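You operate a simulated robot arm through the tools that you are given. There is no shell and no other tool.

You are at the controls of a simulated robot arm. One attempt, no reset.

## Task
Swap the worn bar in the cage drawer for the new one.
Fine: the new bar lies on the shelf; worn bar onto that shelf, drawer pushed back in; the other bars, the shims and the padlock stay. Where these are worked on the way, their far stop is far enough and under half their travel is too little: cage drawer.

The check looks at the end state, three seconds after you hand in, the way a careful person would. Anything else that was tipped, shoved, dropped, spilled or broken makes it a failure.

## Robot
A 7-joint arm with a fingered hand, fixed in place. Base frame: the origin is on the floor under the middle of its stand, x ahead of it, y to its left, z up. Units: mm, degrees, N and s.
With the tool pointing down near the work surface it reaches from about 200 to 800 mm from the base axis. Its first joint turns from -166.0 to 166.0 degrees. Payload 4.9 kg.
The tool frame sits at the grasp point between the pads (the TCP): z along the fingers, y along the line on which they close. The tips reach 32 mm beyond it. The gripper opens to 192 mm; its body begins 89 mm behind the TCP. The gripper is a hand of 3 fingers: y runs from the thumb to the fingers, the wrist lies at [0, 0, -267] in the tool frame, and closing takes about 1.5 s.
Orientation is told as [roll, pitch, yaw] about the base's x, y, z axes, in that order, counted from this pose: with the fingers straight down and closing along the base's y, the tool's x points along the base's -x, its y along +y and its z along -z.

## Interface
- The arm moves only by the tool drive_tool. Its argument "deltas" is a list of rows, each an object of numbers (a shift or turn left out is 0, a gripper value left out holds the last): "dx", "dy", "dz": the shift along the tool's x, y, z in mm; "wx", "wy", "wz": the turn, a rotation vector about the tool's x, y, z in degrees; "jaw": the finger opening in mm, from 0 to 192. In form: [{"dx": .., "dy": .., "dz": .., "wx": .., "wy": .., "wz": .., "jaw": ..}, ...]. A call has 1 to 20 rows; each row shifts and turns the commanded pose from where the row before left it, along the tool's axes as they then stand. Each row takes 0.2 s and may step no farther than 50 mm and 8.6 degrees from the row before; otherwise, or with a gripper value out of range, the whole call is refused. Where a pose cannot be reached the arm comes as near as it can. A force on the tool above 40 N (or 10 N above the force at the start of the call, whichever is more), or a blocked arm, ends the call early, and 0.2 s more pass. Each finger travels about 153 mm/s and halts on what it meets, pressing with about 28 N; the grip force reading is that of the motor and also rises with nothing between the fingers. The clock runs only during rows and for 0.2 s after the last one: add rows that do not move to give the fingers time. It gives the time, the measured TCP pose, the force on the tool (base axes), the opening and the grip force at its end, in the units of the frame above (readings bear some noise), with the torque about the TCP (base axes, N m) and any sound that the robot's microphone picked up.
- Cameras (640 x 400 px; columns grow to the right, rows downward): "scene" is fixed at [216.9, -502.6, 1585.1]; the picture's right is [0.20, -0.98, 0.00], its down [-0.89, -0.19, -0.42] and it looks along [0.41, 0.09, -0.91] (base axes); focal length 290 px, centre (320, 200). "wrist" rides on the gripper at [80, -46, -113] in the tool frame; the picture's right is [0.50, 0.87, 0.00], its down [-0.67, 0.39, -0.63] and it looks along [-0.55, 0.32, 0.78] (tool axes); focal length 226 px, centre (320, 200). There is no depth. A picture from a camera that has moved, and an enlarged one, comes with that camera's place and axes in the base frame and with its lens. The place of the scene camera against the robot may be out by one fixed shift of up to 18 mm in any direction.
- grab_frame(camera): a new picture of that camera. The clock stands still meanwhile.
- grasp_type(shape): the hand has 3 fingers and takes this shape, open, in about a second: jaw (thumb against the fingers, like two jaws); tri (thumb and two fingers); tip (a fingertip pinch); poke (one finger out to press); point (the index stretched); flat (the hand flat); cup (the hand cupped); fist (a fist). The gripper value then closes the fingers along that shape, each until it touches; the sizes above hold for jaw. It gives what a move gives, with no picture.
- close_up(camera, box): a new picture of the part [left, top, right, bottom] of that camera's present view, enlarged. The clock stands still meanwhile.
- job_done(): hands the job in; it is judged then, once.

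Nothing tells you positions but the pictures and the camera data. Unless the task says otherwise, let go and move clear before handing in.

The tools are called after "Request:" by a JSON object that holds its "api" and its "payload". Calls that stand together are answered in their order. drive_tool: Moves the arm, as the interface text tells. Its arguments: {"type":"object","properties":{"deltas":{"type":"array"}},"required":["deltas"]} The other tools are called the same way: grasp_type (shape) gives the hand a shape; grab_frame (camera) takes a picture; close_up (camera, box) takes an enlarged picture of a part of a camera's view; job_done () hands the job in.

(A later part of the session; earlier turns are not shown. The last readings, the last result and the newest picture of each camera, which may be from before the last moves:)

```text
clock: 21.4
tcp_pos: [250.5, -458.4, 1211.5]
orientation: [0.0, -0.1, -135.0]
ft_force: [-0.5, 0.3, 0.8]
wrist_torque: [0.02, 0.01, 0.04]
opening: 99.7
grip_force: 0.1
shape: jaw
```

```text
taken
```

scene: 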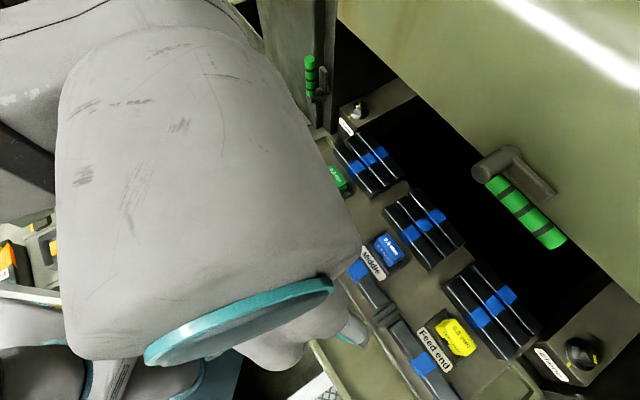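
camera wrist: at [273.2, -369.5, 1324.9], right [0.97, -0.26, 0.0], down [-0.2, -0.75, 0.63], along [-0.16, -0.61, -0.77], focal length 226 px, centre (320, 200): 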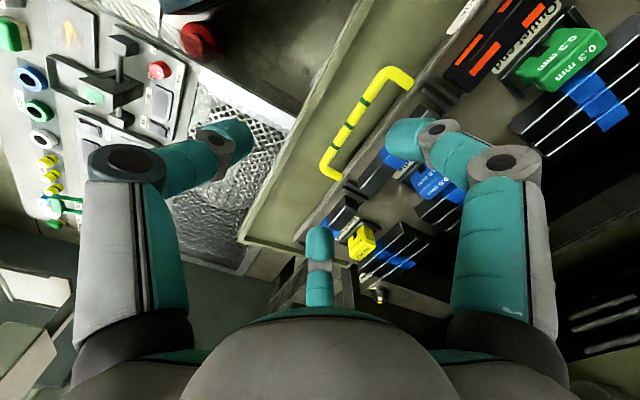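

The tool is vertical again and the whole drawer is visible. I'll move along to above the orange-marked bar.

Request:
{"api": "drive_tool", "payload": {"deltas": [{"dx": 37.4, "dy": 20, "dz": 6}, {"dx": 37.4, "dy": 20, "dz": 6}, {"dx": 37.4, "dy": 20, "dz": 6}, {"dx": 37.4, "dy": 20, "dz": 6}, {"dx": 37.4, "dy": 20, "dz": 6}, {}]}}

Request:
{"api": "grab_frame", "payload": {"camera": "wrist"}}

Request:
{"api": "grab_frame", "payload": {"camera": "scene"}}

```text
clock: 22.8
tcp_pos: [453.1, -395.2, 1182.7]
orientation: [0.1, 0.0, -134.9]
ft_force: [0.5, 1.0, 0.1]
wrist_torque: [0.01, 0.01, -0.01]
opening: 99.8
grip_force: 0.0
shape: jaw
```

```text
taken
camera wrist: at [477.0, -305.9, 1295.9], right [0.97, -0.26, 0.0], down [-0.2, -0.75, 0.63], along [-0.16, -0.61, -0.78], focal length 226 px, centre (320, 200)
```

wrist: 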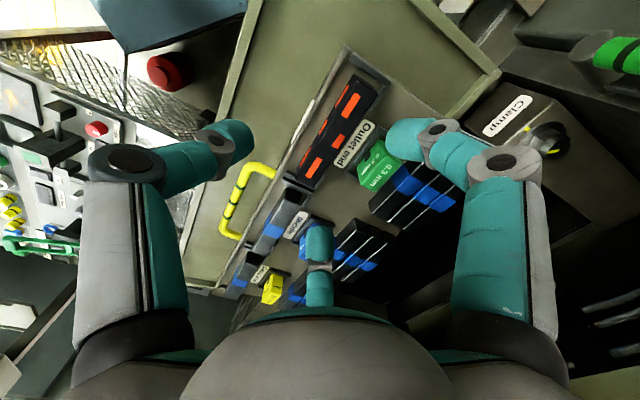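

```text
taken
```

scene: 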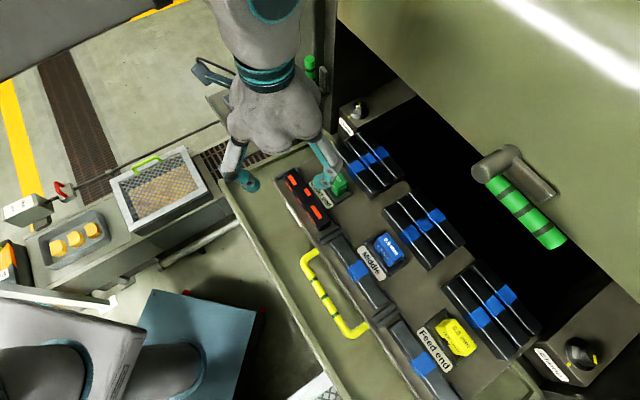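

I'll zoom on the orange bar and its clips.

Request:
{"api": "close_up", "payload": {"camera": "wrist", "box": [260, 50, 420, 210]}}

Request:
{"api": "close_up", "payload": {"camera": "wrist", "box": [220, 150, 380, 310]}}

Request:
{"api": "close_up", "payload": {"camera": "scene", "box": [260, 140, 380, 240]}}

```text
2.50 times, centred on (340, 130) of wrist
camera zoom: at [477.0, -305.9, 1295.9], right [0.97, -0.26, 0.0], down [-0.2, -0.75, 0.63], along [-0.16, -0.61, -0.78], focal length 565 px, centre (270, 375)
```

zoom: 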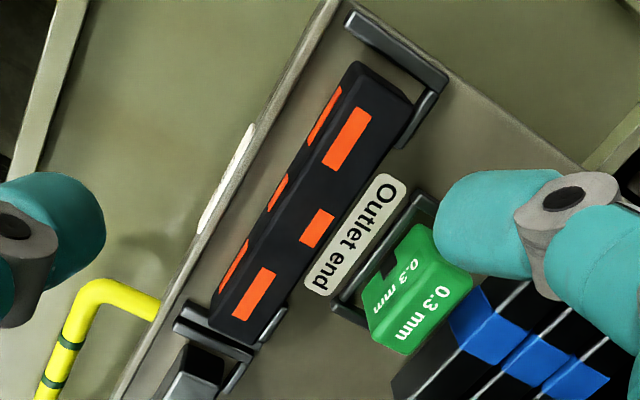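

```text
2.50 times, centred on (300, 230) of wrist
camera zoom: at [477.0, -305.9, 1295.9], right [0.97, -0.26, 0.0], down [-0.2, -0.75, 0.63], along [-0.16, -0.61, -0.78], focal length 565 px, centre (370, 125)
```

zoom: 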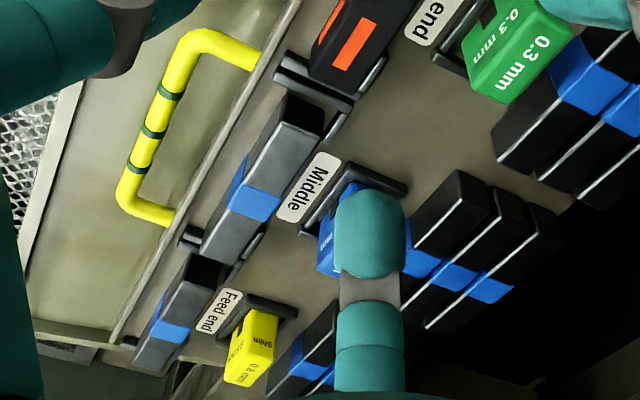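

```text
4.00 times, centred on (320, 190) of scene
camera zoom: at [216.9, -502.6, 1585.1], right [0.2, -0.98, 0.0], down [-0.89, -0.19, -0.42], along [0.41, 0.09, -0.91], focal length 1161 px, centre (320, 240)
```

zoom: 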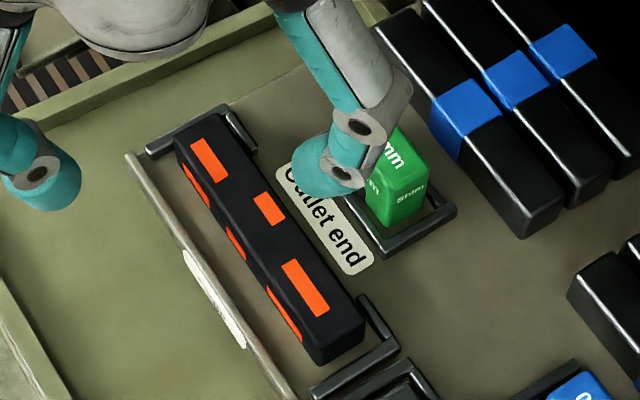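

The worn bar spans about t=-42..98, n=607..637, with its top near z≈1045. I'll descend partway over its centre to refine the height from a second view.

Request:
{"api": "drive_tool", "payload": {"deltas": [{"dx": -6.2, "dy": 10.5, "dz": 30}, {"dx": -6.2, "dy": 10.5, "dz": 30}, {}]}}

Request:
{"api": "close_up", "payload": {"camera": "wrist", "box": [220, 20, 460, 260]}}

Request:
{"api": "grab_frame", "payload": {"camera": "scene"}}

```text
clock: 23.6
tcp_pos: [460.2, -418.5, 1121.1]
orientation: [0.0, -0.1, -135.0]
ft_force: [0.3, -0.7, 0.1]
wrist_torque: [-0.04, 0.04, 0.0]
opening: 99.6
grip_force: 0.0
shape: jaw
```

```text
1.67 times, centred on (340, 140) of wrist
camera zoom: at [483.1, -329.7, 1234.4], right [0.97, -0.26, 0.0], down [-0.2, -0.75, 0.63], along [-0.16, -0.61, -0.78], focal length 377 px, centre (287, 300)
```

zoom: 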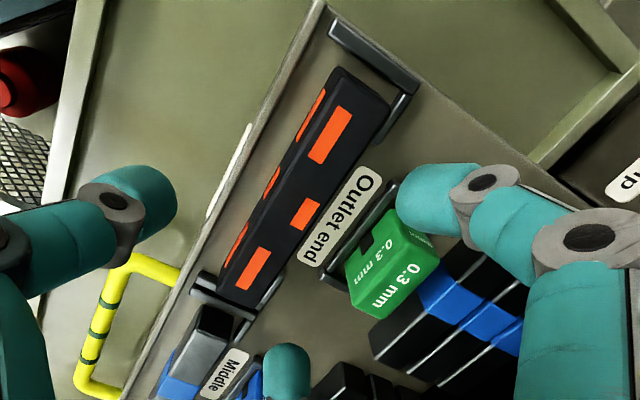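

```text
taken
```

scene: 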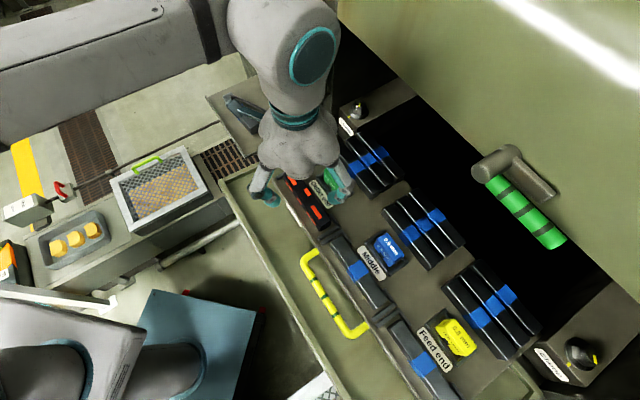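

To pin the height down I'll take a view from 70 mm to the side.

Request:
{"api": "drive_tool", "payload": {"deltas": [{"dx": -35}, {"dx": -35}, {}]}}

Request:
{"api": "close_up", "payload": {"camera": "wrist", "box": [220, 0, 460, 240]}}

```text
clock: 24.4
tcp_pos: [411.8, -468.7, 1121.3]
orientation: [0.1, 0.0, -134.9]
ft_force: [-0.1, -0.7, 0.6]
wrist_torque: [0.01, -0.02, -0.02]
opening: 99.5
grip_force: 0.0
shape: jaw
```

```text
1.67 times, centred on (340, 120) of wrist
camera zoom: at [434.6, -380.4, 1234.9], right [0.97, -0.26, 0.0], down [-0.2, -0.75, 0.63], along [-0.16, -0.61, -0.78], focal length 377 px, centre (287, 333)
```

zoom: 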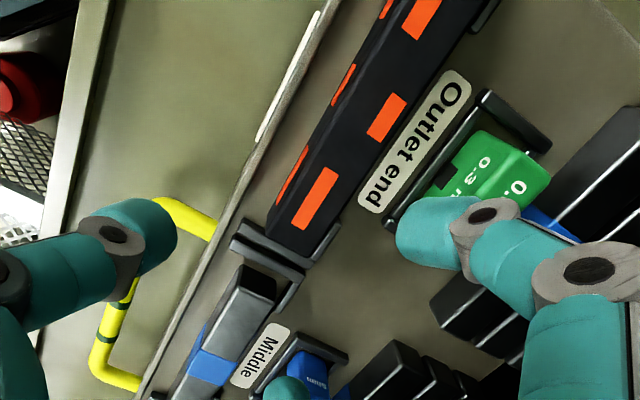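

Request:
{"api": "close_up", "payload": {"camera": "wrist", "box": [290, 90, 370, 170]}}

Request:
{"api": "close_up", "payload": {"camera": "wrist", "box": [330, 0, 430, 80]}}

```text
5.00 times, centred on (330, 130) of wrist
camera zoom: at [434.6, -380.4, 1234.9], right [0.97, -0.26, 0.0], down [-0.2, -0.75, 0.63], along [-0.16, -0.61, -0.78], focal length 1130 px, centre (270, 550)
```

zoom: 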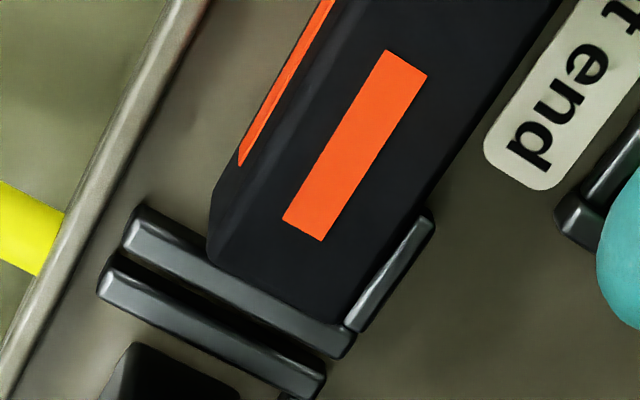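

```text
5.00 times, centred on (380, 40) of wrist
camera zoom: at [434.6, -380.4, 1234.9], right [0.97, -0.26, 0.0], down [-0.2, -0.75, 0.63], along [-0.16, -0.61, -0.78], focal length 1130 px, centre (20, 1000)
```

zoom: 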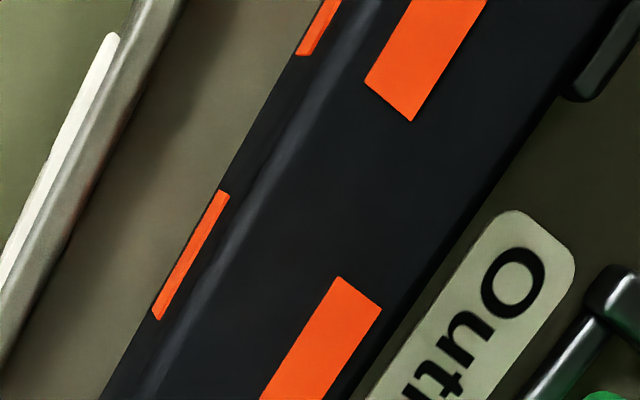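

The bar's top is at z≈1048, centred at t≈29.5, n≈621.5. I'll return over its centre, narrow the jaw and descend partway, then check.

Request:
{"api": "drive_tool", "payload": {"deltas": [{"dx": 35.5, "jaw": 66}, {"dx": 35.5}, {"dz": 15}, {"dz": 15}, {}]}}

Request:
{"api": "grab_frame", "payload": {"camera": "wrist"}}

Request:
{"api": "grab_frame", "payload": {"camera": "scene"}}

```text
clock: 25.6
tcp_pos: [459.1, -421.6, 1092.4]
orientation: [0.0, 0.0, -134.9]
ft_force: [1.0, -1.7, -0.6]
wrist_torque: [0.03, 0.0, 0.0]
opening: 66.1
grip_force: 0.0
shape: jaw
```

```text
taken
camera wrist: at [482.8, -332.3, 1206.1], right [0.97, -0.26, 0.0], down [-0.2, -0.75, 0.63], along [-0.16, -0.61, -0.78], focal length 226 px, centre (320, 200)
```

wrist: 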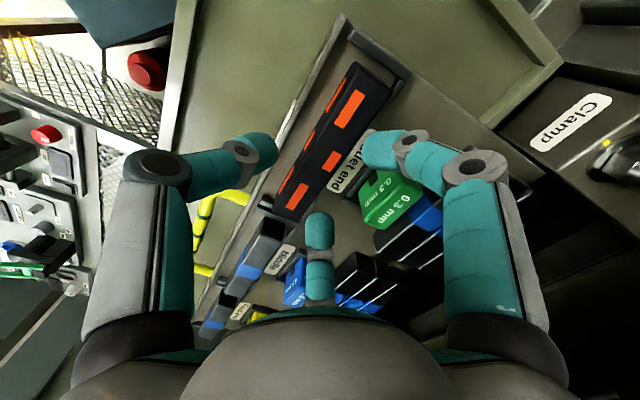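

```text
taken
```

scene: 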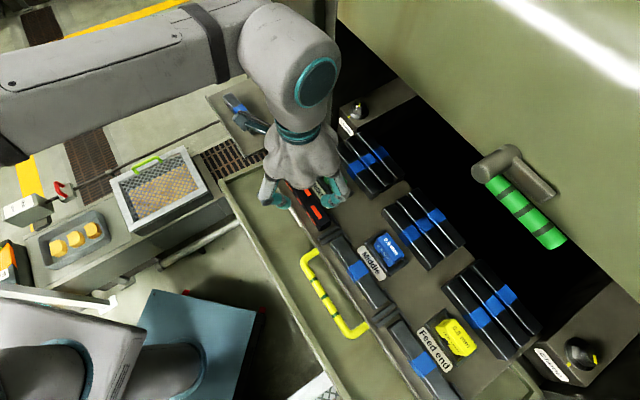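

The two fingers swing in from the sides as the hand closes, so I need a wider opening before going down. I'll open to 100, shift a little towards the back, and descend so the tips end near z≈1031.

Request:
{"api": "drive_tool", "payload": {"deltas": [{"jaw": 100}, {"dx": 3, "dy": 2.5}, {}, {"dz": 8}, {"dz": 8}, {}]}}

Request:
{"api": "grab_frame", "payload": {"camera": "wrist"}}

Request:
{"api": "close_up", "payload": {"camera": "scene", "box": [220, 120, 400, 260]}}

```text
clock: 27.0
tcp_pos: [464.1, -420.6, 1075.2]
orientation: [0.0, 0.1, -134.9]
ft_force: [-0.2, 0.4, -0.3]
wrist_torque: [0.01, 0.01, -0.02]
opening: 99.6
grip_force: 0.1
shape: jaw
```

```text
taken
camera wrist: at [486.0, -330.5, 1189.3], right [0.97, -0.26, 0.0], down [-0.2, -0.75, 0.63], along [-0.16, -0.61, -0.78], focal length 226 px, centre (320, 200)
```

wrist: 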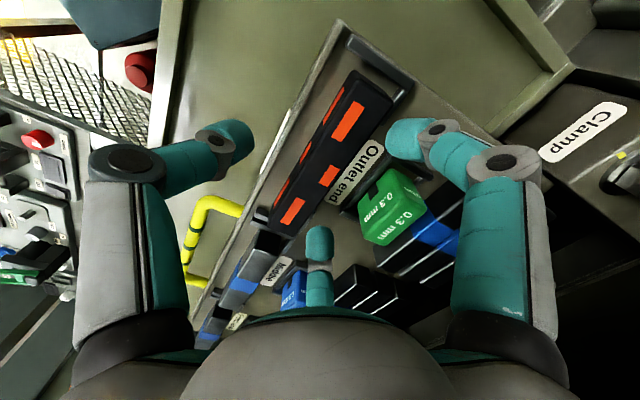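

```text
2.86 times, centred on (310, 190) of scene
camera zoom: at [216.9, -502.6, 1585.1], right [0.2, -0.98, 0.0], down [-0.89, -0.19, -0.42], along [0.41, 0.09, -0.91], focal length 830 px, centre (349, 229)
```

zoom: 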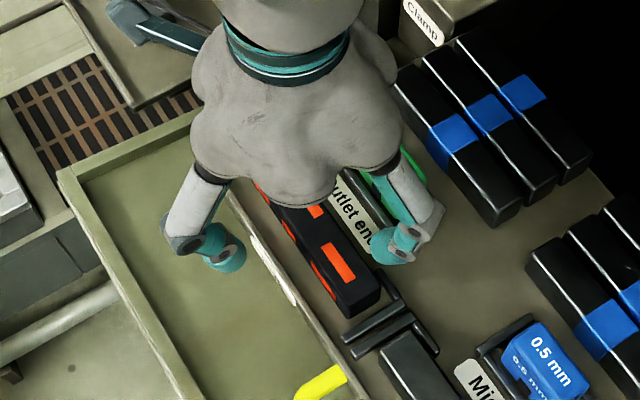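

Fingers straddle the bar and clear the shim. Lowering the last 12 mm and closing partway to check symmetry.

Request:
{"api": "drive_tool", "payload": {"deltas": [{"dz": 6}, {"dz": 6}, {}, {"jaw": 60}, {}, {}]}}

Request:
{"api": "grab_frame", "payload": {"camera": "wrist"}}

Request:
{"api": "close_up", "payload": {"camera": "scene", "box": [250, 150, 370, 240]}}

```text
clock: 28.4
tcp_pos: [463.7, -418.2, 1062.7]
orientation: [0.0, 0.0, -134.8]
ft_force: [0.3, -1.0, -0.3]
wrist_torque: [-0.01, 0.01, 0.0]
opening: 60.7
grip_force: 0.0
shape: jaw
```

```text
taken
camera wrist: at [486.4, -330.2, 1176.9], right [0.97, -0.26, 0.0], down [-0.2, -0.75, 0.63], along [-0.16, -0.61, -0.78], focal length 226 px, centre (320, 200)
```

wrist: 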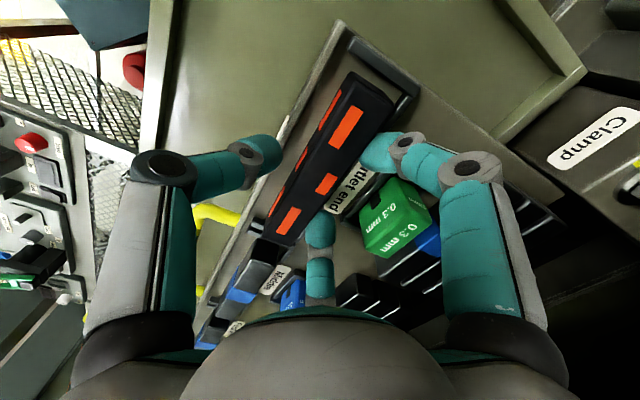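

```text
4.44 times, centred on (310, 195) of scene
camera zoom: at [216.9, -502.6, 1585.1], right [0.2, -0.98, 0.0], down [-0.89, -0.19, -0.42], along [0.41, 0.09, -0.91], focal length 1290 px, centre (364, 222)
```

zoom: 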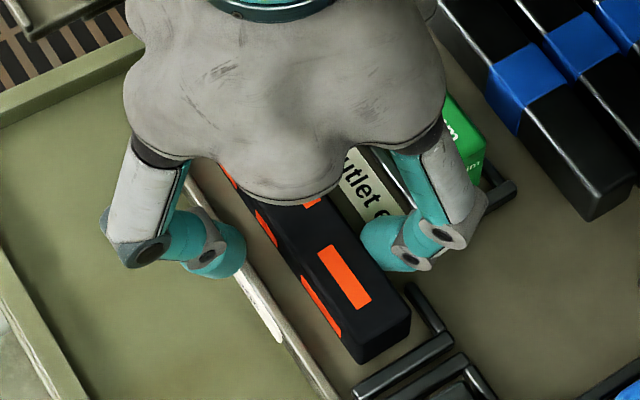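

The fingers are just behind the bar and the thumb is approaching over the front lip. Closing fully.

Request:
{"api": "drive_tool", "payload": {"deltas": [{"jaw": 44}, {}, {"jaw": 20}, {}, {"jaw": 0}, {}, {}, {}]}}

Request:
{"api": "grab_frame", "payload": {"camera": "wrist"}}

Request:
{"api": "close_up", "payload": {"camera": "scene", "box": [250, 150, 370, 240]}}

```text
clock: 30.2
tcp_pos: [462.9, -419.0, 1063.0]
orientation: [0.0, 0.0, -135.0]
ft_force: [-1.8, 1.0, 0.4]
wrist_torque: [0.07, 0.02, 0.01]
opening: 28.2
grip_force: 28.5
shape: jaw
```

```text
taken
camera wrist: at [486.4, -330.2, 1176.8], right [0.97, -0.26, 0.0], down [-0.2, -0.75, 0.63], along [-0.16, -0.61, -0.78], focal length 226 px, centre (320, 200)
```

wrist: 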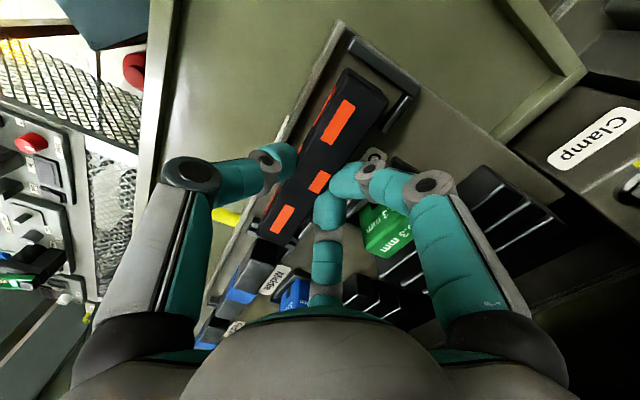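

```text
4.44 times, centred on (310, 195) of scene
camera zoom: at [216.9, -502.6, 1585.1], right [0.2, -0.98, 0.0], down [-0.89, -0.19, -0.42], along [0.41, 0.09, -0.91], focal length 1290 px, centre (364, 222)
```

zoom: 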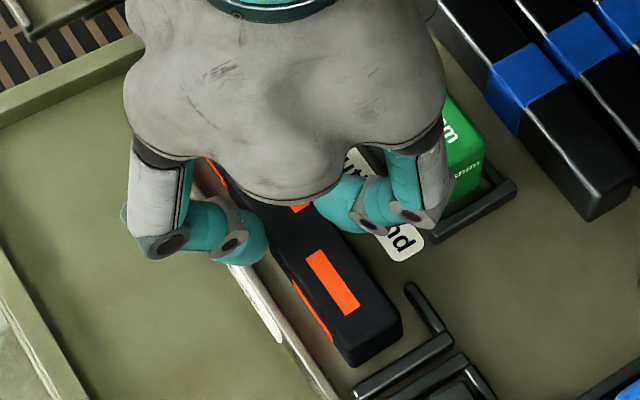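

Bar gripped at 28 mm. Lifting slowly and checking that it comes up alone.

Request:
{"api": "drive_tool", "payload": {"deltas": [{"dz": -4}, {"dz": -6}, {"dz": -8}, {"dz": -10}, {"dz": -12}]}}

Request:
{"api": "grab_frame", "payload": {"camera": "wrist"}}

Request:
{"api": "grab_frame", "payload": {"camera": "scene"}}

```text
clock: 31.4
tcp_pos: [462.7, -418.3, 1100.6]
orientation: [0.0, 0.0, -134.9]
ft_force: [-0.4, 0.2, -4.2]
wrist_torque: [-0.03, -0.03, 0.02]
opening: 28.3
grip_force: 28.0
shape: jaw
```

```text
taken
camera wrist: at [486.7, -329.5, 1215.2], right [0.97, -0.26, 0.0], down [-0.2, -0.75, 0.63], along [-0.16, -0.61, -0.78], focal length 226 px, centre (320, 200)
```

wrist: 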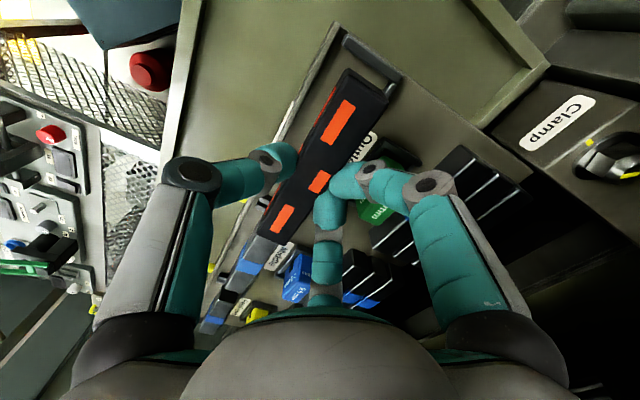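

```text
taken
```

scene: 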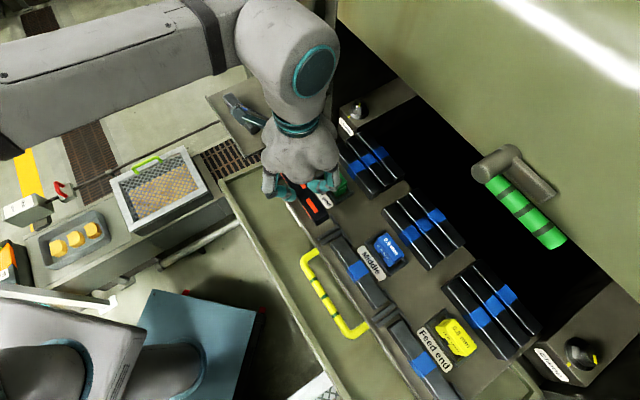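

The worn bar is up cleanly (about 4 N). I'll raise it well clear and carry it towards the shelf, then inspect the shelf before choosing where to set it down.

Request:
{"api": "drive_tool", "payload": {"deltas": [{"dz": -30}, {"dz": -30}, {"dz": -30}, {"dx": 35, "dy": -4}, {"dx": 35, "dy": -4}, {"dx": 35, "dy": -4}, {"dx": 35, "dy": -4}, {"dx": 35, "dy": -4}, {"dx": 35, "dy": -4}, {}]}}

Request:
{"api": "grab_frame", "payload": {"camera": "wrist"}}

Request:
{"api": "grab_frame", "payload": {"camera": "scene"}}

```text
clock: 33.6
tcp_pos: [594.4, -254.0, 1191.0]
orientation: [-0.1, 0.0, -134.9]
ft_force: [0.0, 0.0, -3.4]
wrist_torque: [-0.01, -0.03, 0.01]
opening: 28.0
grip_force: 28.2
shape: jaw
```

```text
taken
camera wrist: at [618.2, -165.5, 1304.1], right [0.97, -0.26, 0.0], down [-0.2, -0.75, 0.63], along [-0.16, -0.61, -0.78], focal length 226 px, centre (320, 200)
```

wrist: 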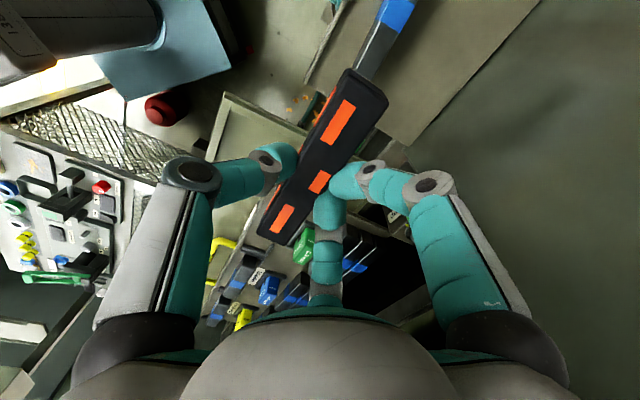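

```text
taken
```

scene: 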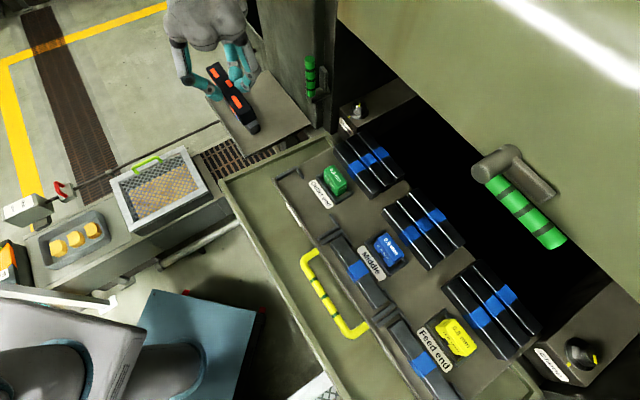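

The shelf is mostly out of view. I'll turn the hand 90° (so the bar points outwards from the robot), which also aims the camera at the shelf.

Request:
{"api": "drive_tool", "payload": {"deltas": [{"wz": -8.2}, {"wz": -8.2}, {"wz": -8.2}, {"wz": -8.2}, {"wz": -8.2}, {"wz": -8.2}, {"wz": -8.2}, {"wz": -8.2}, {"wz": -8.2}, {"wz": -8.2}, {"wz": -8.0}, {}]}}

Request:
{"api": "grab_frame", "payload": {"camera": "wrist"}}

Request:
{"api": "grab_frame", "payload": {"camera": "scene"}}

```text
clock: 36.2
tcp_pos: [596.7, -253.1, 1190.9]
orientation: [0.0, 0.0, -44.9]
ft_force: [0.3, 0.3, -3.8]
wrist_torque: [0.03, 0.01, 0.02]
opening: 27.7
grip_force: 27.8
shape: jaw
```

```text
taken
camera wrist: at [505.8, -230.4, 1305.9], right [0.26, 0.97, 0.0], down [0.75, -0.2, 0.63], along [0.61, -0.16, -0.78], focal length 226 px, centre (320, 200)
```

wrist: 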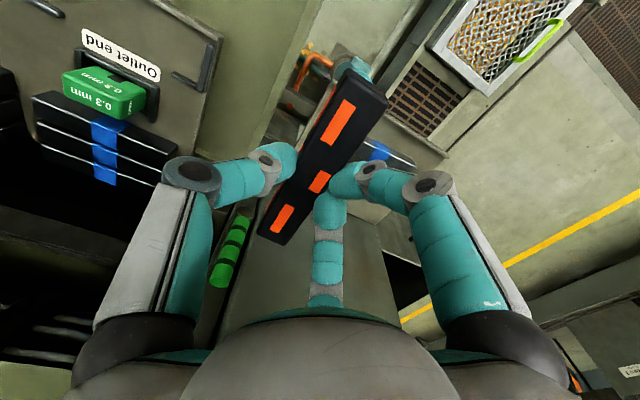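

```text
taken
```

scene: 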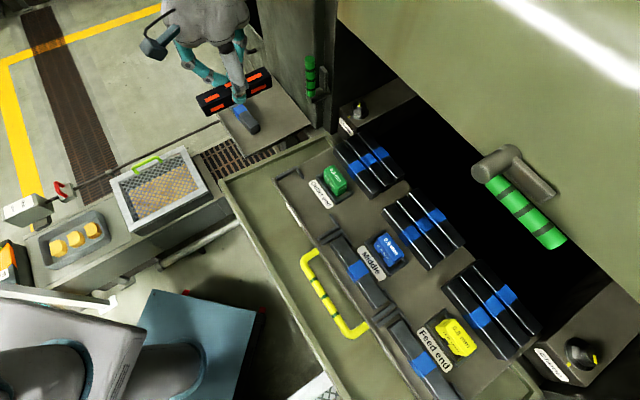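

The held bar blocks the shelf. I'll step back and turn to yaw -100 so the shelf comes into the free right side of the picture.

Request:
{"api": "drive_tool", "payload": {"deltas": [{"wz": 7.86}, {"wz": 7.86}, {"wz": 7.86}, {"wz": 7.86}, {"wz": 7.86}, {"wz": 7.86}, {"wz": 7.84}, {"dx": -23.6, "dy": -29.1}, {"dx": -23.6, "dy": -29.1}, {"dx": -23.6, "dy": -29.1}, {"dx": -23.6, "dy": -29.1}, {}]}}

Request:
{"api": "grab_frame", "payload": {"camera": "wrist"}}

Request:
{"api": "grab_frame", "payload": {"camera": "scene"}}

```text
clock: 38.8
tcp_pos: [466.5, -327.1, 1193.2]
orientation: [0.0, 0.0, -99.9]
ft_force: [0.7, 0.4, -3.5]
wrist_torque: [0.01, -0.07, 0.03]
opening: 27.6
grip_force: 27.8
shape: jaw
```

```text
taken
camera wrist: at [433.3, -240.8, 1308.1], right [0.94, 0.34, 0.0], down [0.27, -0.73, 0.63], along [0.22, -0.59, -0.78], focal length 226 px, centre (320, 200)
```

wrist: 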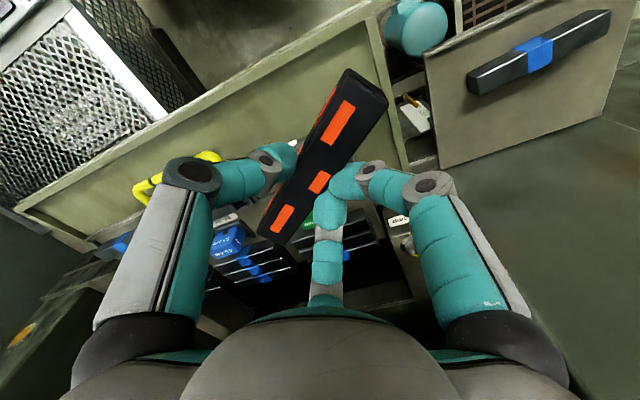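

```text
taken
```

scene: 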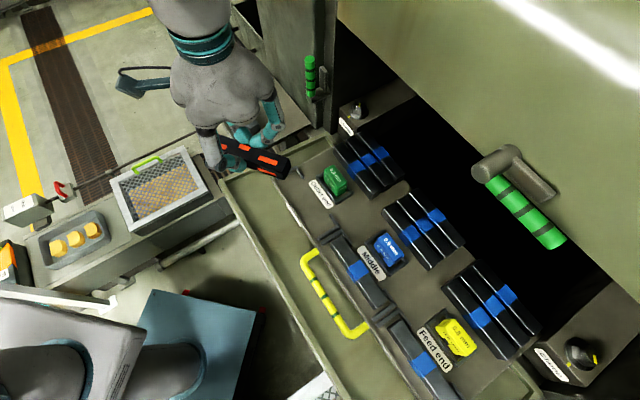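

The shelf and the new bar are now clearly visible. I'll zoom, then shift to get a second viewpoint.

Request:
{"api": "close_up", "payload": {"camera": "wrist", "box": [410, 0, 640, 180]}}

Request:
{"api": "drive_tool", "payload": {"deltas": [{"dy": -35}, {"dy": -35}, {}]}}

Request:
{"api": "close_up", "payload": {"camera": "wrist", "box": [410, 0, 640, 180]}}

```text
2.22 times, centred on (525, 90) of wrist
camera zoom: at [433.3, -240.8, 1308.1], right [0.94, 0.34, 0.0], down [0.27, -0.73, 0.63], along [0.22, -0.59, -0.78], focal length 502 px, centre (-136, 444)
```

zoom: 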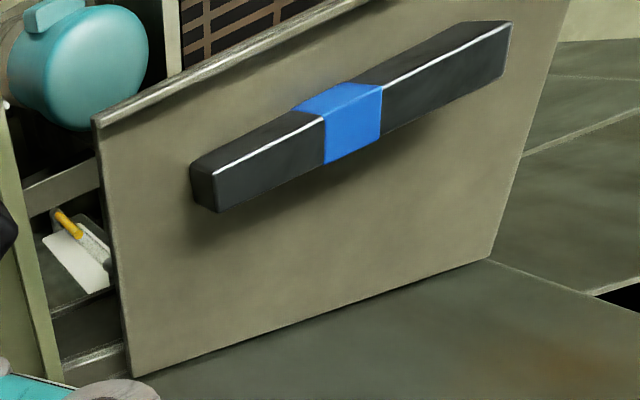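

```text
clock: 39.6
tcp_pos: [395.7, -312.6, 1192.1]
orientation: [0.0, -0.1, -99.8]
ft_force: [-0.1, 0.4, -3.8]
wrist_torque: [0.03, -0.06, 0.03]
opening: 27.6
grip_force: 28.0
shape: jaw
```

```text
2.22 times, centred on (525, 90) of wrist
camera zoom: at [363.7, -226.2, 1306.2], right [0.94, 0.34, 0.0], down [0.27, -0.73, 0.63], along [0.22, -0.59, -0.78], focal length 502 px, centre (-136, 444)
```

zoom: 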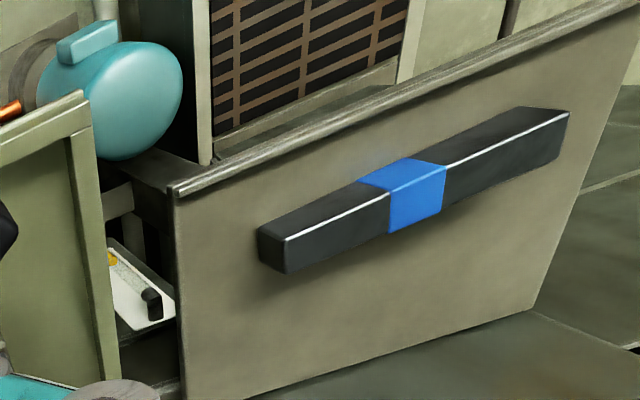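

I now have the shelf well located: surface z≈962, spanning t 244–476, n 569–760, and the new bar lies across its middle-front. I'll set the worn bar on the free strip at the shelf's near-drawer side, pointing outwards. Turning back to yaw -45 and moving above that spot, staying high.

Request:
{"api": "drive_tool", "payload": {"deltas": [{"wz": -7.84}, {"wz": -7.84}, {"wz": -7.84}, {"wz": -7.84}, {"wz": -7.84}, {"wz": -7.84}, {"wz": -7.84}, {"dx": -27, "dy": 32.6}, {"dx": -27, "dy": 32.6}, {"dx": -27, "dy": 32.6}, {"dx": -27, "dy": 32.6}, {"dx": -27, "dy": 32.6}, {"dx": -27, "dy": 32.6}, {}]}}

Request:
{"api": "grab_frame", "payload": {"camera": "wrist"}}

Request:
{"api": "grab_frame", "payload": {"camera": "scene"}}

```text
clock: 42.6
tcp_pos: [649.7, -290.5, 1196.5]
orientation: [0.2, -0.5, -45.0]
ft_force: [-0.6, -0.1, -2.8]
wrist_torque: [0.02, -0.07, -0.01]
opening: 27.4
grip_force: 27.9
shape: jaw
```

```text
taken
camera wrist: at [558.4, -266.0, 1309.3], right [0.26, 0.97, 0.0], down [0.74, -0.2, 0.64], along [0.62, -0.17, -0.77], focal length 226 px, centre (320, 200)
```

wrist: 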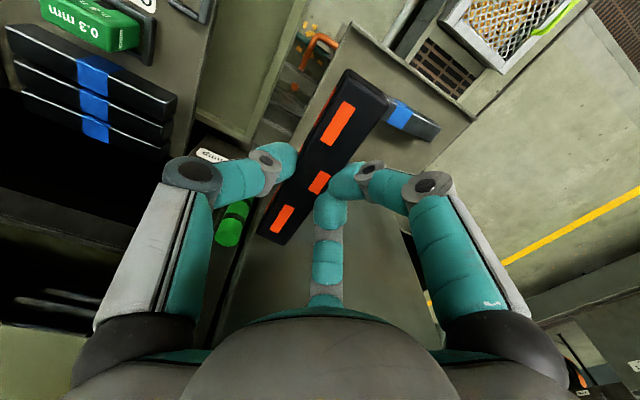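

```text
taken
```

scene: 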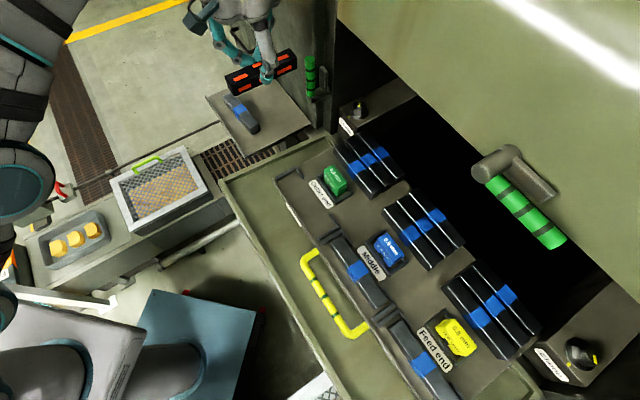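

I'm over the spot; the green post handle is 80+ mm away. Descending in stages.

Request:
{"api": "drive_tool", "payload": {"deltas": [{"dz": 22}, {"dz": 22}, {"dz": 22}, {"dz": 22}, {"dz": 22}, {"dz": 20}, {}]}}

Request:
{"api": "grab_frame", "payload": {"camera": "wrist"}}

Request:
{"api": "grab_frame", "payload": {"camera": "scene"}}

```text
clock: 44.2
tcp_pos: [645.9, -287.9, 1061.7]
orientation: [0.0, 0.1, -45.0]
ft_force: [-0.6, 0.2, -3.5]
wrist_torque: [0.02, -0.03, -0.01]
opening: 27.6
grip_force: 28.4
shape: jaw
```

```text
taken
camera wrist: at [556.4, -264.5, 1176.1], right [0.26, 0.97, 0.0], down [0.75, -0.2, 0.63], along [0.61, -0.16, -0.78], focal length 226 px, centre (320, 200)
```

wrist: 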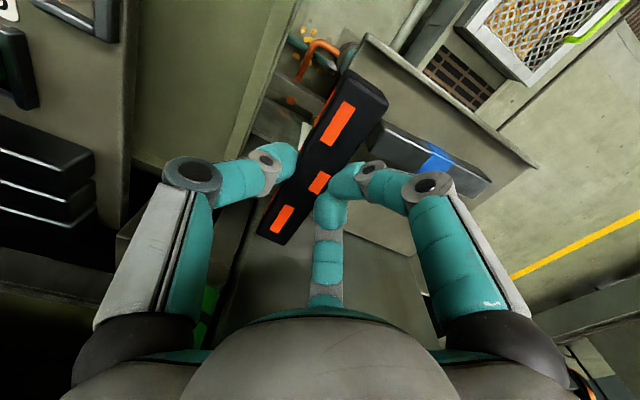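

```text
taken
```

scene: 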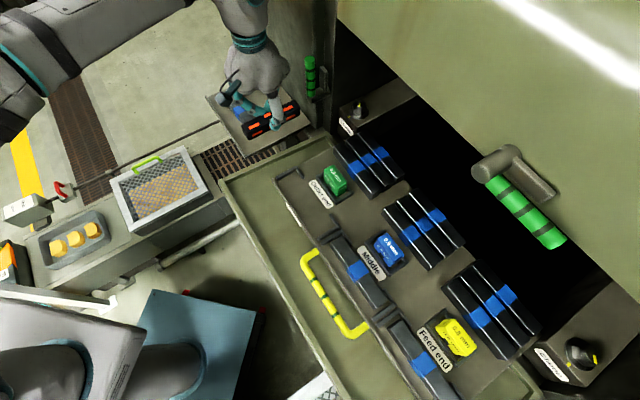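

Position matches the plan (bar roughly aligned with the shelf's edge, next to the new bar's end). Continuing down slowly.

Request:
{"api": "drive_tool", "payload": {"deltas": [{"dz": 12}, {"dz": 12}, {"dz": 10}, {"dz": 8}, {}]}}

Request:
{"api": "grab_frame", "payload": {"camera": "wrist"}}

Request:
{"api": "close_up", "payload": {"camera": "scene", "box": [190, 40, 350, 150]}}

```text
clock: 45.4
tcp_pos: [646.1, -289.0, 1020.0]
orientation: [0.0, 0.0, -45.0]
ft_force: [-0.5, 0.0, -4.3]
wrist_torque: [0.02, -0.02, 0.01]
opening: 27.6
grip_force: 28.2
shape: jaw
```

```text
taken
camera wrist: at [557.2, -265.5, 1133.9], right [0.26, 0.97, 0.0], down [0.75, -0.2, 0.63], along [0.61, -0.16, -0.78], focal length 226 px, centre (320, 200)
```

wrist: 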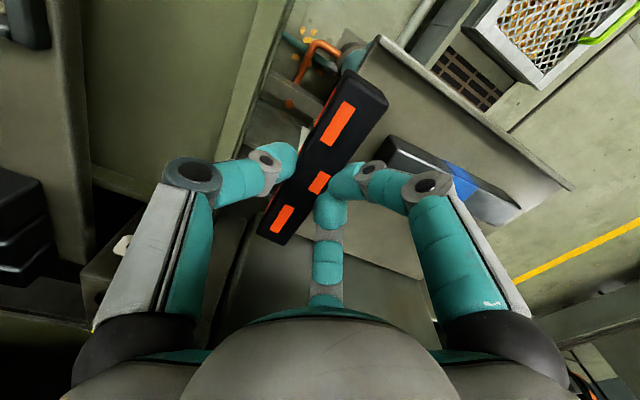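

```text
3.64 times, centred on (270, 95) of scene
camera zoom: at [216.9, -502.6, 1585.1], right [0.2, -0.98, 0.0], down [-0.89, -0.19, -0.42], along [0.41, 0.09, -0.91], focal length 1056 px, centre (502, 582)
```

zoom: 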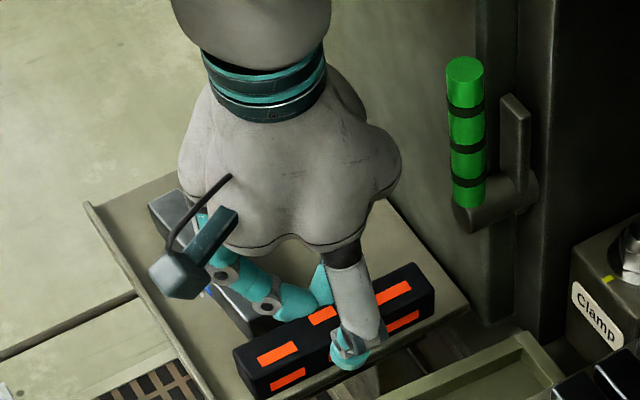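

The worn bar is just above the shelf. Fine steps down now, watching the force.

Request:
{"api": "drive_tool", "payload": {"deltas": [{"dz": 3}, {"dz": 3}, {"dz": 2}, {}]}}

Request:
{"api": "close_up", "payload": {"camera": "scene", "box": [190, 40, 350, 150]}}

```text
clock: 46.4
tcp_pos: [647.5, -289.5, 1012.8]
orientation: [0.0, 0.0, -45.0]
ft_force: [-0.4, -0.9, -4.7]
wrist_torque: [0.0, -0.02, -0.02]
opening: 27.4
grip_force: 28.2
shape: jaw
```

```text
3.64 times, centred on (270, 95) of scene
camera zoom: at [216.9, -502.6, 1585.1], right [0.2, -0.98, 0.0], down [-0.89, -0.19, -0.42], along [0.41, 0.09, -0.91], focal length 1056 px, centre (502, 582)
```

zoom: 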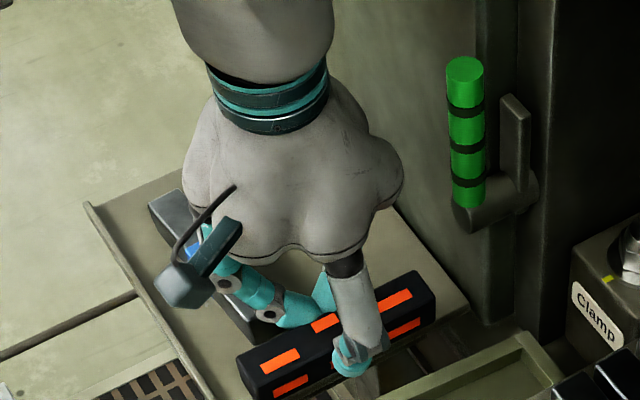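

Request:
{"api": "drive_tool", "payload": {"deltas": [{"dz": 2}, {"dz": 2}, {"dz": 1.5}, {}]}}

```text
clock: 47.4
tcp_pos: [648.6, -289.8, 1007.4]
orientation: [0.1, 0.0, -45.0]
ft_force: [-0.5, -1.0, -3.8]
wrist_torque: [0.02, 0.0, 0.0]
opening: 27.6
grip_force: 28.0
shape: jaw
```

Still hanging free (force unchanged). I'll go on in 1–1.5 mm steps.

Request:
{"api": "drive_tool", "payload": {"deltas": [{"dz": 1.5}, {"dz": 1.5}, {}]}}

Request:
{"api": "drive_tool", "payload": {"deltas": [{"dz": 1.5}, {"dz": 1}, {}]}}

```text
clock: 48.2
tcp_pos: [647.5, -290.5, 1002.9]
orientation: [0.0, 0.0, -44.9]
ft_force: [0.0, 0.5, -4.3]
wrist_torque: [0.0, -0.06, -0.01]
opening: 27.4
grip_force: 27.9
shape: jaw
```

```text
clock: 49.0
tcp_pos: [647.0, -290.7, 1001.3]
orientation: [0.0, -0.1, -44.9]
ft_force: [0.2, -0.4, -4.0]
wrist_torque: [0.04, 0.0, -0.01]
opening: 27.5
grip_force: 28.3
shape: jaw
```

Request:
{"api": "close_up", "payload": {"camera": "scene", "box": [190, 40, 350, 150]}}

Request:
{"api": "grab_frame", "payload": {"camera": "wrist"}}

```text
3.64 times, centred on (270, 95) of scene
camera zoom: at [216.9, -502.6, 1585.1], right [0.2, -0.98, 0.0], down [-0.89, -0.19, -0.42], along [0.41, 0.09, -0.91], focal length 1056 px, centre (502, 582)
```

zoom: 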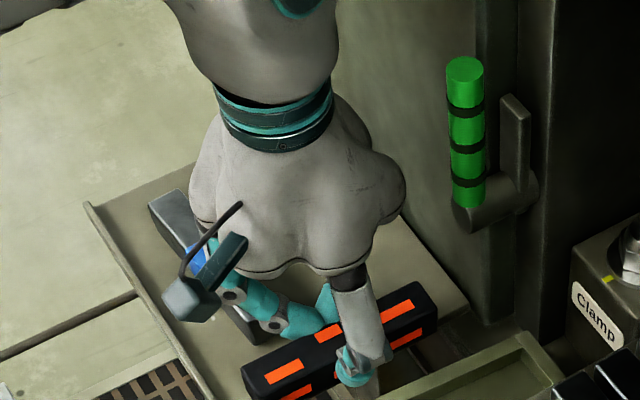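

```text
taken
camera wrist: at [557.8, -266.3, 1114.4], right [0.26, 0.97, 0.0], down [0.75, -0.2, 0.63], along [0.61, -0.16, -0.78], focal length 226 px, centre (320, 200)
```

wrist: 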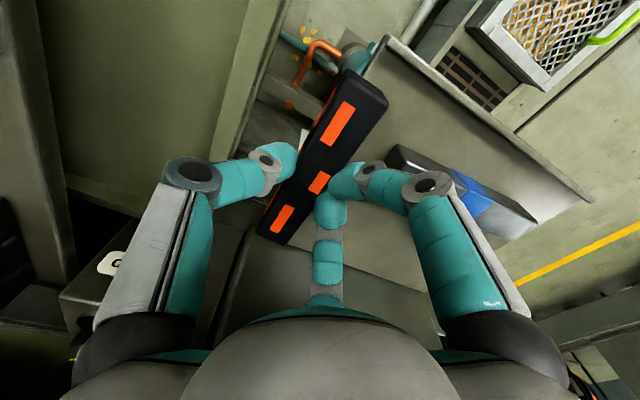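

No contact yet; continuing in small steps.

Request:
{"api": "drive_tool", "payload": {"deltas": [{"dz": 1.2}, {"dz": 1.2}, {}]}}

Request:
{"api": "drive_tool", "payload": {"deltas": [{"dz": 1.2}, {"dz": 1.2}, {}]}}

```text
clock: 49.8
tcp_pos: [647.6, -289.7, 997.5]
orientation: [0.0, 0.0, -45.0]
ft_force: [0.3, 0.5, -5.1]
wrist_torque: [0.03, -0.03, 0.04]
opening: 27.3
grip_force: 28.1
shape: jaw
```

```text
clock: 50.6
tcp_pos: [648.6, -290.3, 995.1]
orientation: [0.0, 0.1, -45.0]
ft_force: [0.3, -0.1, -4.5]
wrist_torque: [-0.02, -0.01, 0.01]
opening: 27.6
grip_force: 28.0
shape: jaw
```

Request:
{"api": "close_up", "payload": {"camera": "wrist", "box": [220, 20, 460, 260]}}

Request:
{"api": "close_up", "payload": {"camera": "scene", "box": [230, 90, 330, 155]}}

```text
1.67 times, centred on (340, 140) of wrist
camera zoom: at [558.8, -266.4, 1110.0], right [0.26, 0.97, 0.0], down [0.75, -0.2, 0.63], along [0.61, -0.16, -0.78], focal length 377 px, centre (287, 300)
```

zoom: 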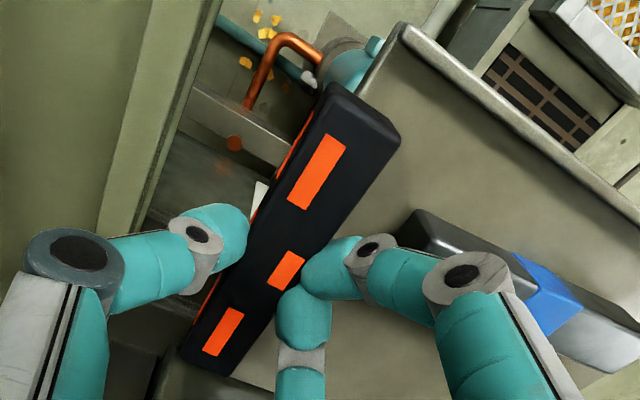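

```text
6.15 times, centred on (280, 122) of scene
camera zoom: at [216.9, -502.6, 1585.1], right [0.2, -0.98, 0.0], down [-0.89, -0.19, -0.42], along [0.41, 0.09, -0.91], focal length 1787 px, centre (566, 677)
```

zoom: 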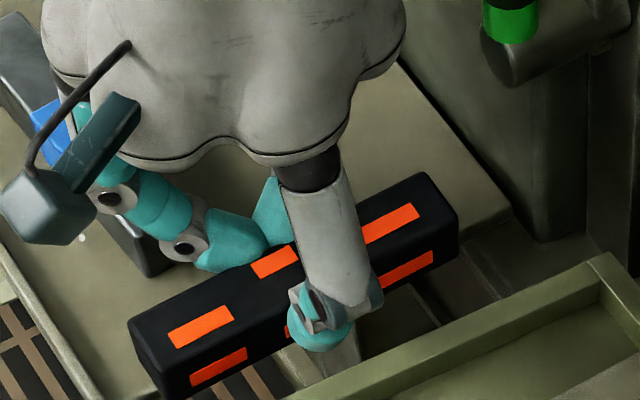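

The bar overhangs the shelf edge too much here because the fingers limit how close I can get to the new bar. I'll lift again, back off and test turning the hand 180°, so the slim thumb side faces the new bar instead.

Request:
{"api": "drive_tool", "payload": {"deltas": [{"dz": -10}, {"dz": -25}, {"dz": -35}, {"dz": -35}, {"dx": 35, "dy": -8}, {"dx": 35, "dy": -8}, {"dx": 35, "dy": -8}, {"wz": -8.5}, {"wz": -8.5}, {"wz": -8.5}, {"wz": -8.5}, {"wz": -8.5}, {"wz": -8.5}, {"wz": -8.5}, {"wz": -8.5}]}}

Request:
{"api": "grab_frame", "payload": {"camera": "scene"}}

```text
clock: 53.8
tcp_pos: [556.5, -233.4, 1101.4]
orientation: [0.0, -0.1, 23.2]
ft_force: [-0.1, -0.2, -4.1]
wrist_torque: [0.04, 0.04, 0.01]
opening: 27.7
grip_force: 28.3
shape: jaw
```

```text
taken
```

scene: 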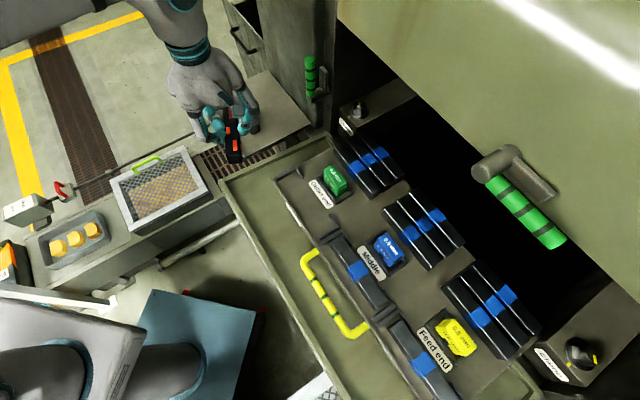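

Yaw 23° reached without trouble. Continuing the turn towards +135°.

Request:
{"api": "drive_tool", "payload": {"deltas": [{"wz": -8.6}, {"wz": -8.6}, {"wz": -8.6}, {"wz": -8.6}, {"wz": -8.6}, {"wz": -8.6}, {"wz": -8.6}, {"wz": -8.6}, {"wz": -8.6}, {"wz": -8.6}, {"wz": -8.6}, {"wz": -8.6}, {"wz": -8.6}, {}]}}

Request:
{"api": "grab_frame", "payload": {"camera": "wrist"}}

Request:
{"api": "grab_frame", "payload": {"camera": "scene"}}

```text
clock: 56.8
tcp_pos: [570.2, -154.4, 1097.9]
orientation: [-0.3, 2.9, 75.8]
ft_force: [0.6, -0.1, -4.2]
wrist_torque: [0.02, 0.02, -0.02]
opening: 27.3
grip_force: 28.7
shape: jaw
out of reach, approached as far as the arm can: row 6, 7, 8, 9, 10, 11, 12, 13
```

```text
taken
camera wrist: at [595.5, -236.7, 1215.5], right [-0.96, -0.27, 0.02], down [-0.2, 0.78, 0.6], along [-0.18, 0.57, -0.8], focal length 226 px, centre (320, 200)
```

wrist: 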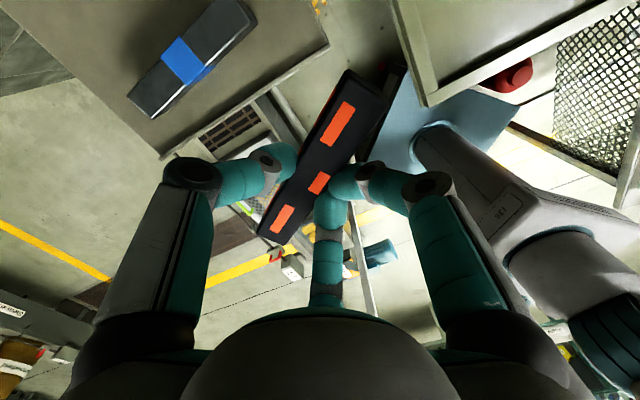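

```text
taken
```

scene: 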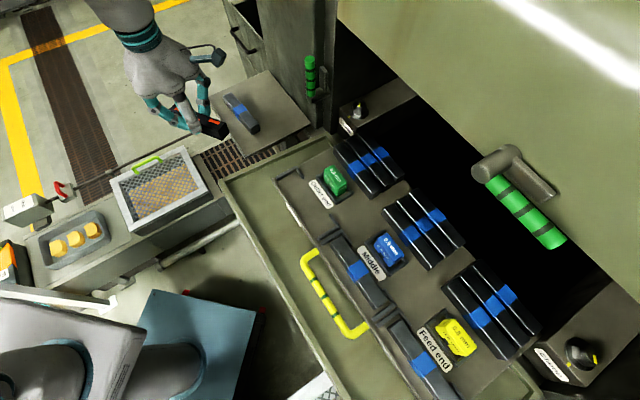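

The wrist hits its limit near yaw +70 in that direction, so I'll go round the other way (to -225°, the same pose) through the known-good range.

Request:
{"api": "drive_tool", "payload": {"deltas": [{"wz": 8.6}, {"wz": 8.6}, {"wz": 8.6}, {"wz": 8.6}, {"wz": 8.6}, {"wz": 8.6}, {"wz": 8.6}, {"wz": 8.6}, {"wz": 8.6}, {"wz": 8.6}, {"wz": 8.6}, {"wz": 8.6}, {"wz": 8.6}, {"wz": 8.6}, {"wz": 8.6}, {"wz": 8.6}, {"wz": 8.6}, {"wz": 8.6}, {"wz": 8.6}, {"wz": 8.6}]}}

Request:
{"api": "grab_frame", "payload": {"camera": "scene"}}

```text
clock: 61.0
tcp_pos: [570.5, -154.1, 1097.3]
orientation: [-0.1, -2.9, -96.4]
ft_force: [0.4, 0.3, -3.6]
wrist_torque: [0.02, -0.04, 0.0]
opening: 27.0
grip_force: 28.0
shape: jaw
```

```text
taken
```

scene: 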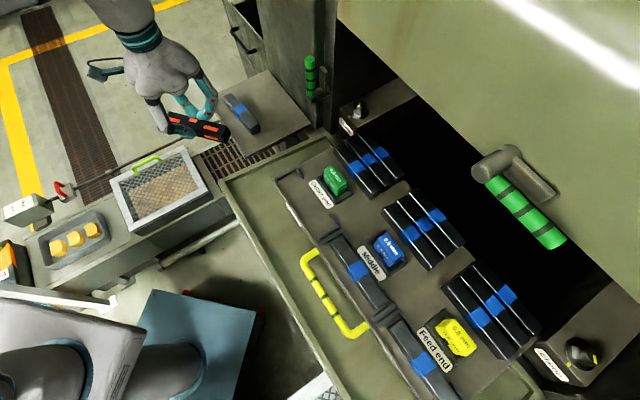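

Back in range; a small 2.9° tilt was picked up at the limit, which I'll correct, then continue turning to -225°.

Request:
{"api": "drive_tool", "payload": {"deltas": [{"wy": 2.9}, {"wz": 8.57}, {"wz": 8.57}, {"wz": 8.57}, {"wz": 8.57}, {"wz": 8.57}, {"wz": 8.57}, {"wz": 8.57}, {"wz": 8.57}, {"wz": 8.57}, {"wz": 8.57}, {"wz": 8.57}, {"wz": 8.57}, {"wz": 8.57}, {"wz": 8.57}, {"wz": 8.57}, {}]}}

Request:
{"api": "grab_frame", "payload": {"camera": "wrist"}}

Request:
{"api": "grab_frame", "payload": {"camera": "scene"}}

```text
clock: 64.6
tcp_pos: [571.3, -153.7, 1099.0]
orientation: [0.1, -0.1, 135.0]
ft_force: [0.1, 0.1, -3.4]
wrist_torque: [-0.04, 0.0, -0.02]
opening: 27.2
grip_force: 28.0
shape: jaw
```

```text
taken
camera wrist: at [659.2, -177.4, 1211.7], right [-0.26, -0.97, 0.0], down [-0.75, 0.2, 0.63], along [-0.61, 0.16, -0.77], focal length 226 px, centre (320, 200)
```

wrist: 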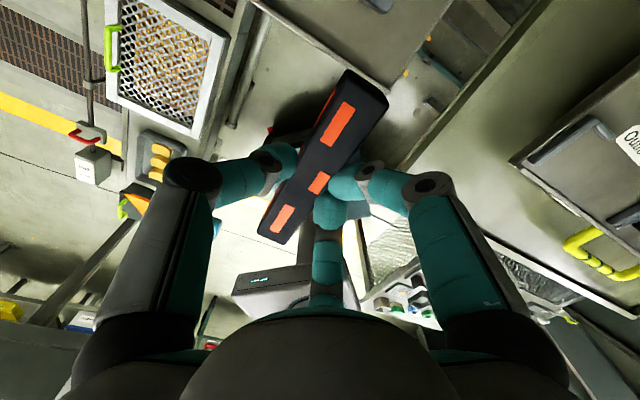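

```text
taken
```

scene: 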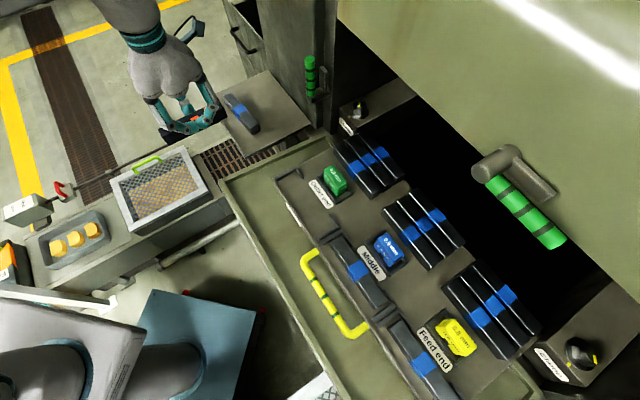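

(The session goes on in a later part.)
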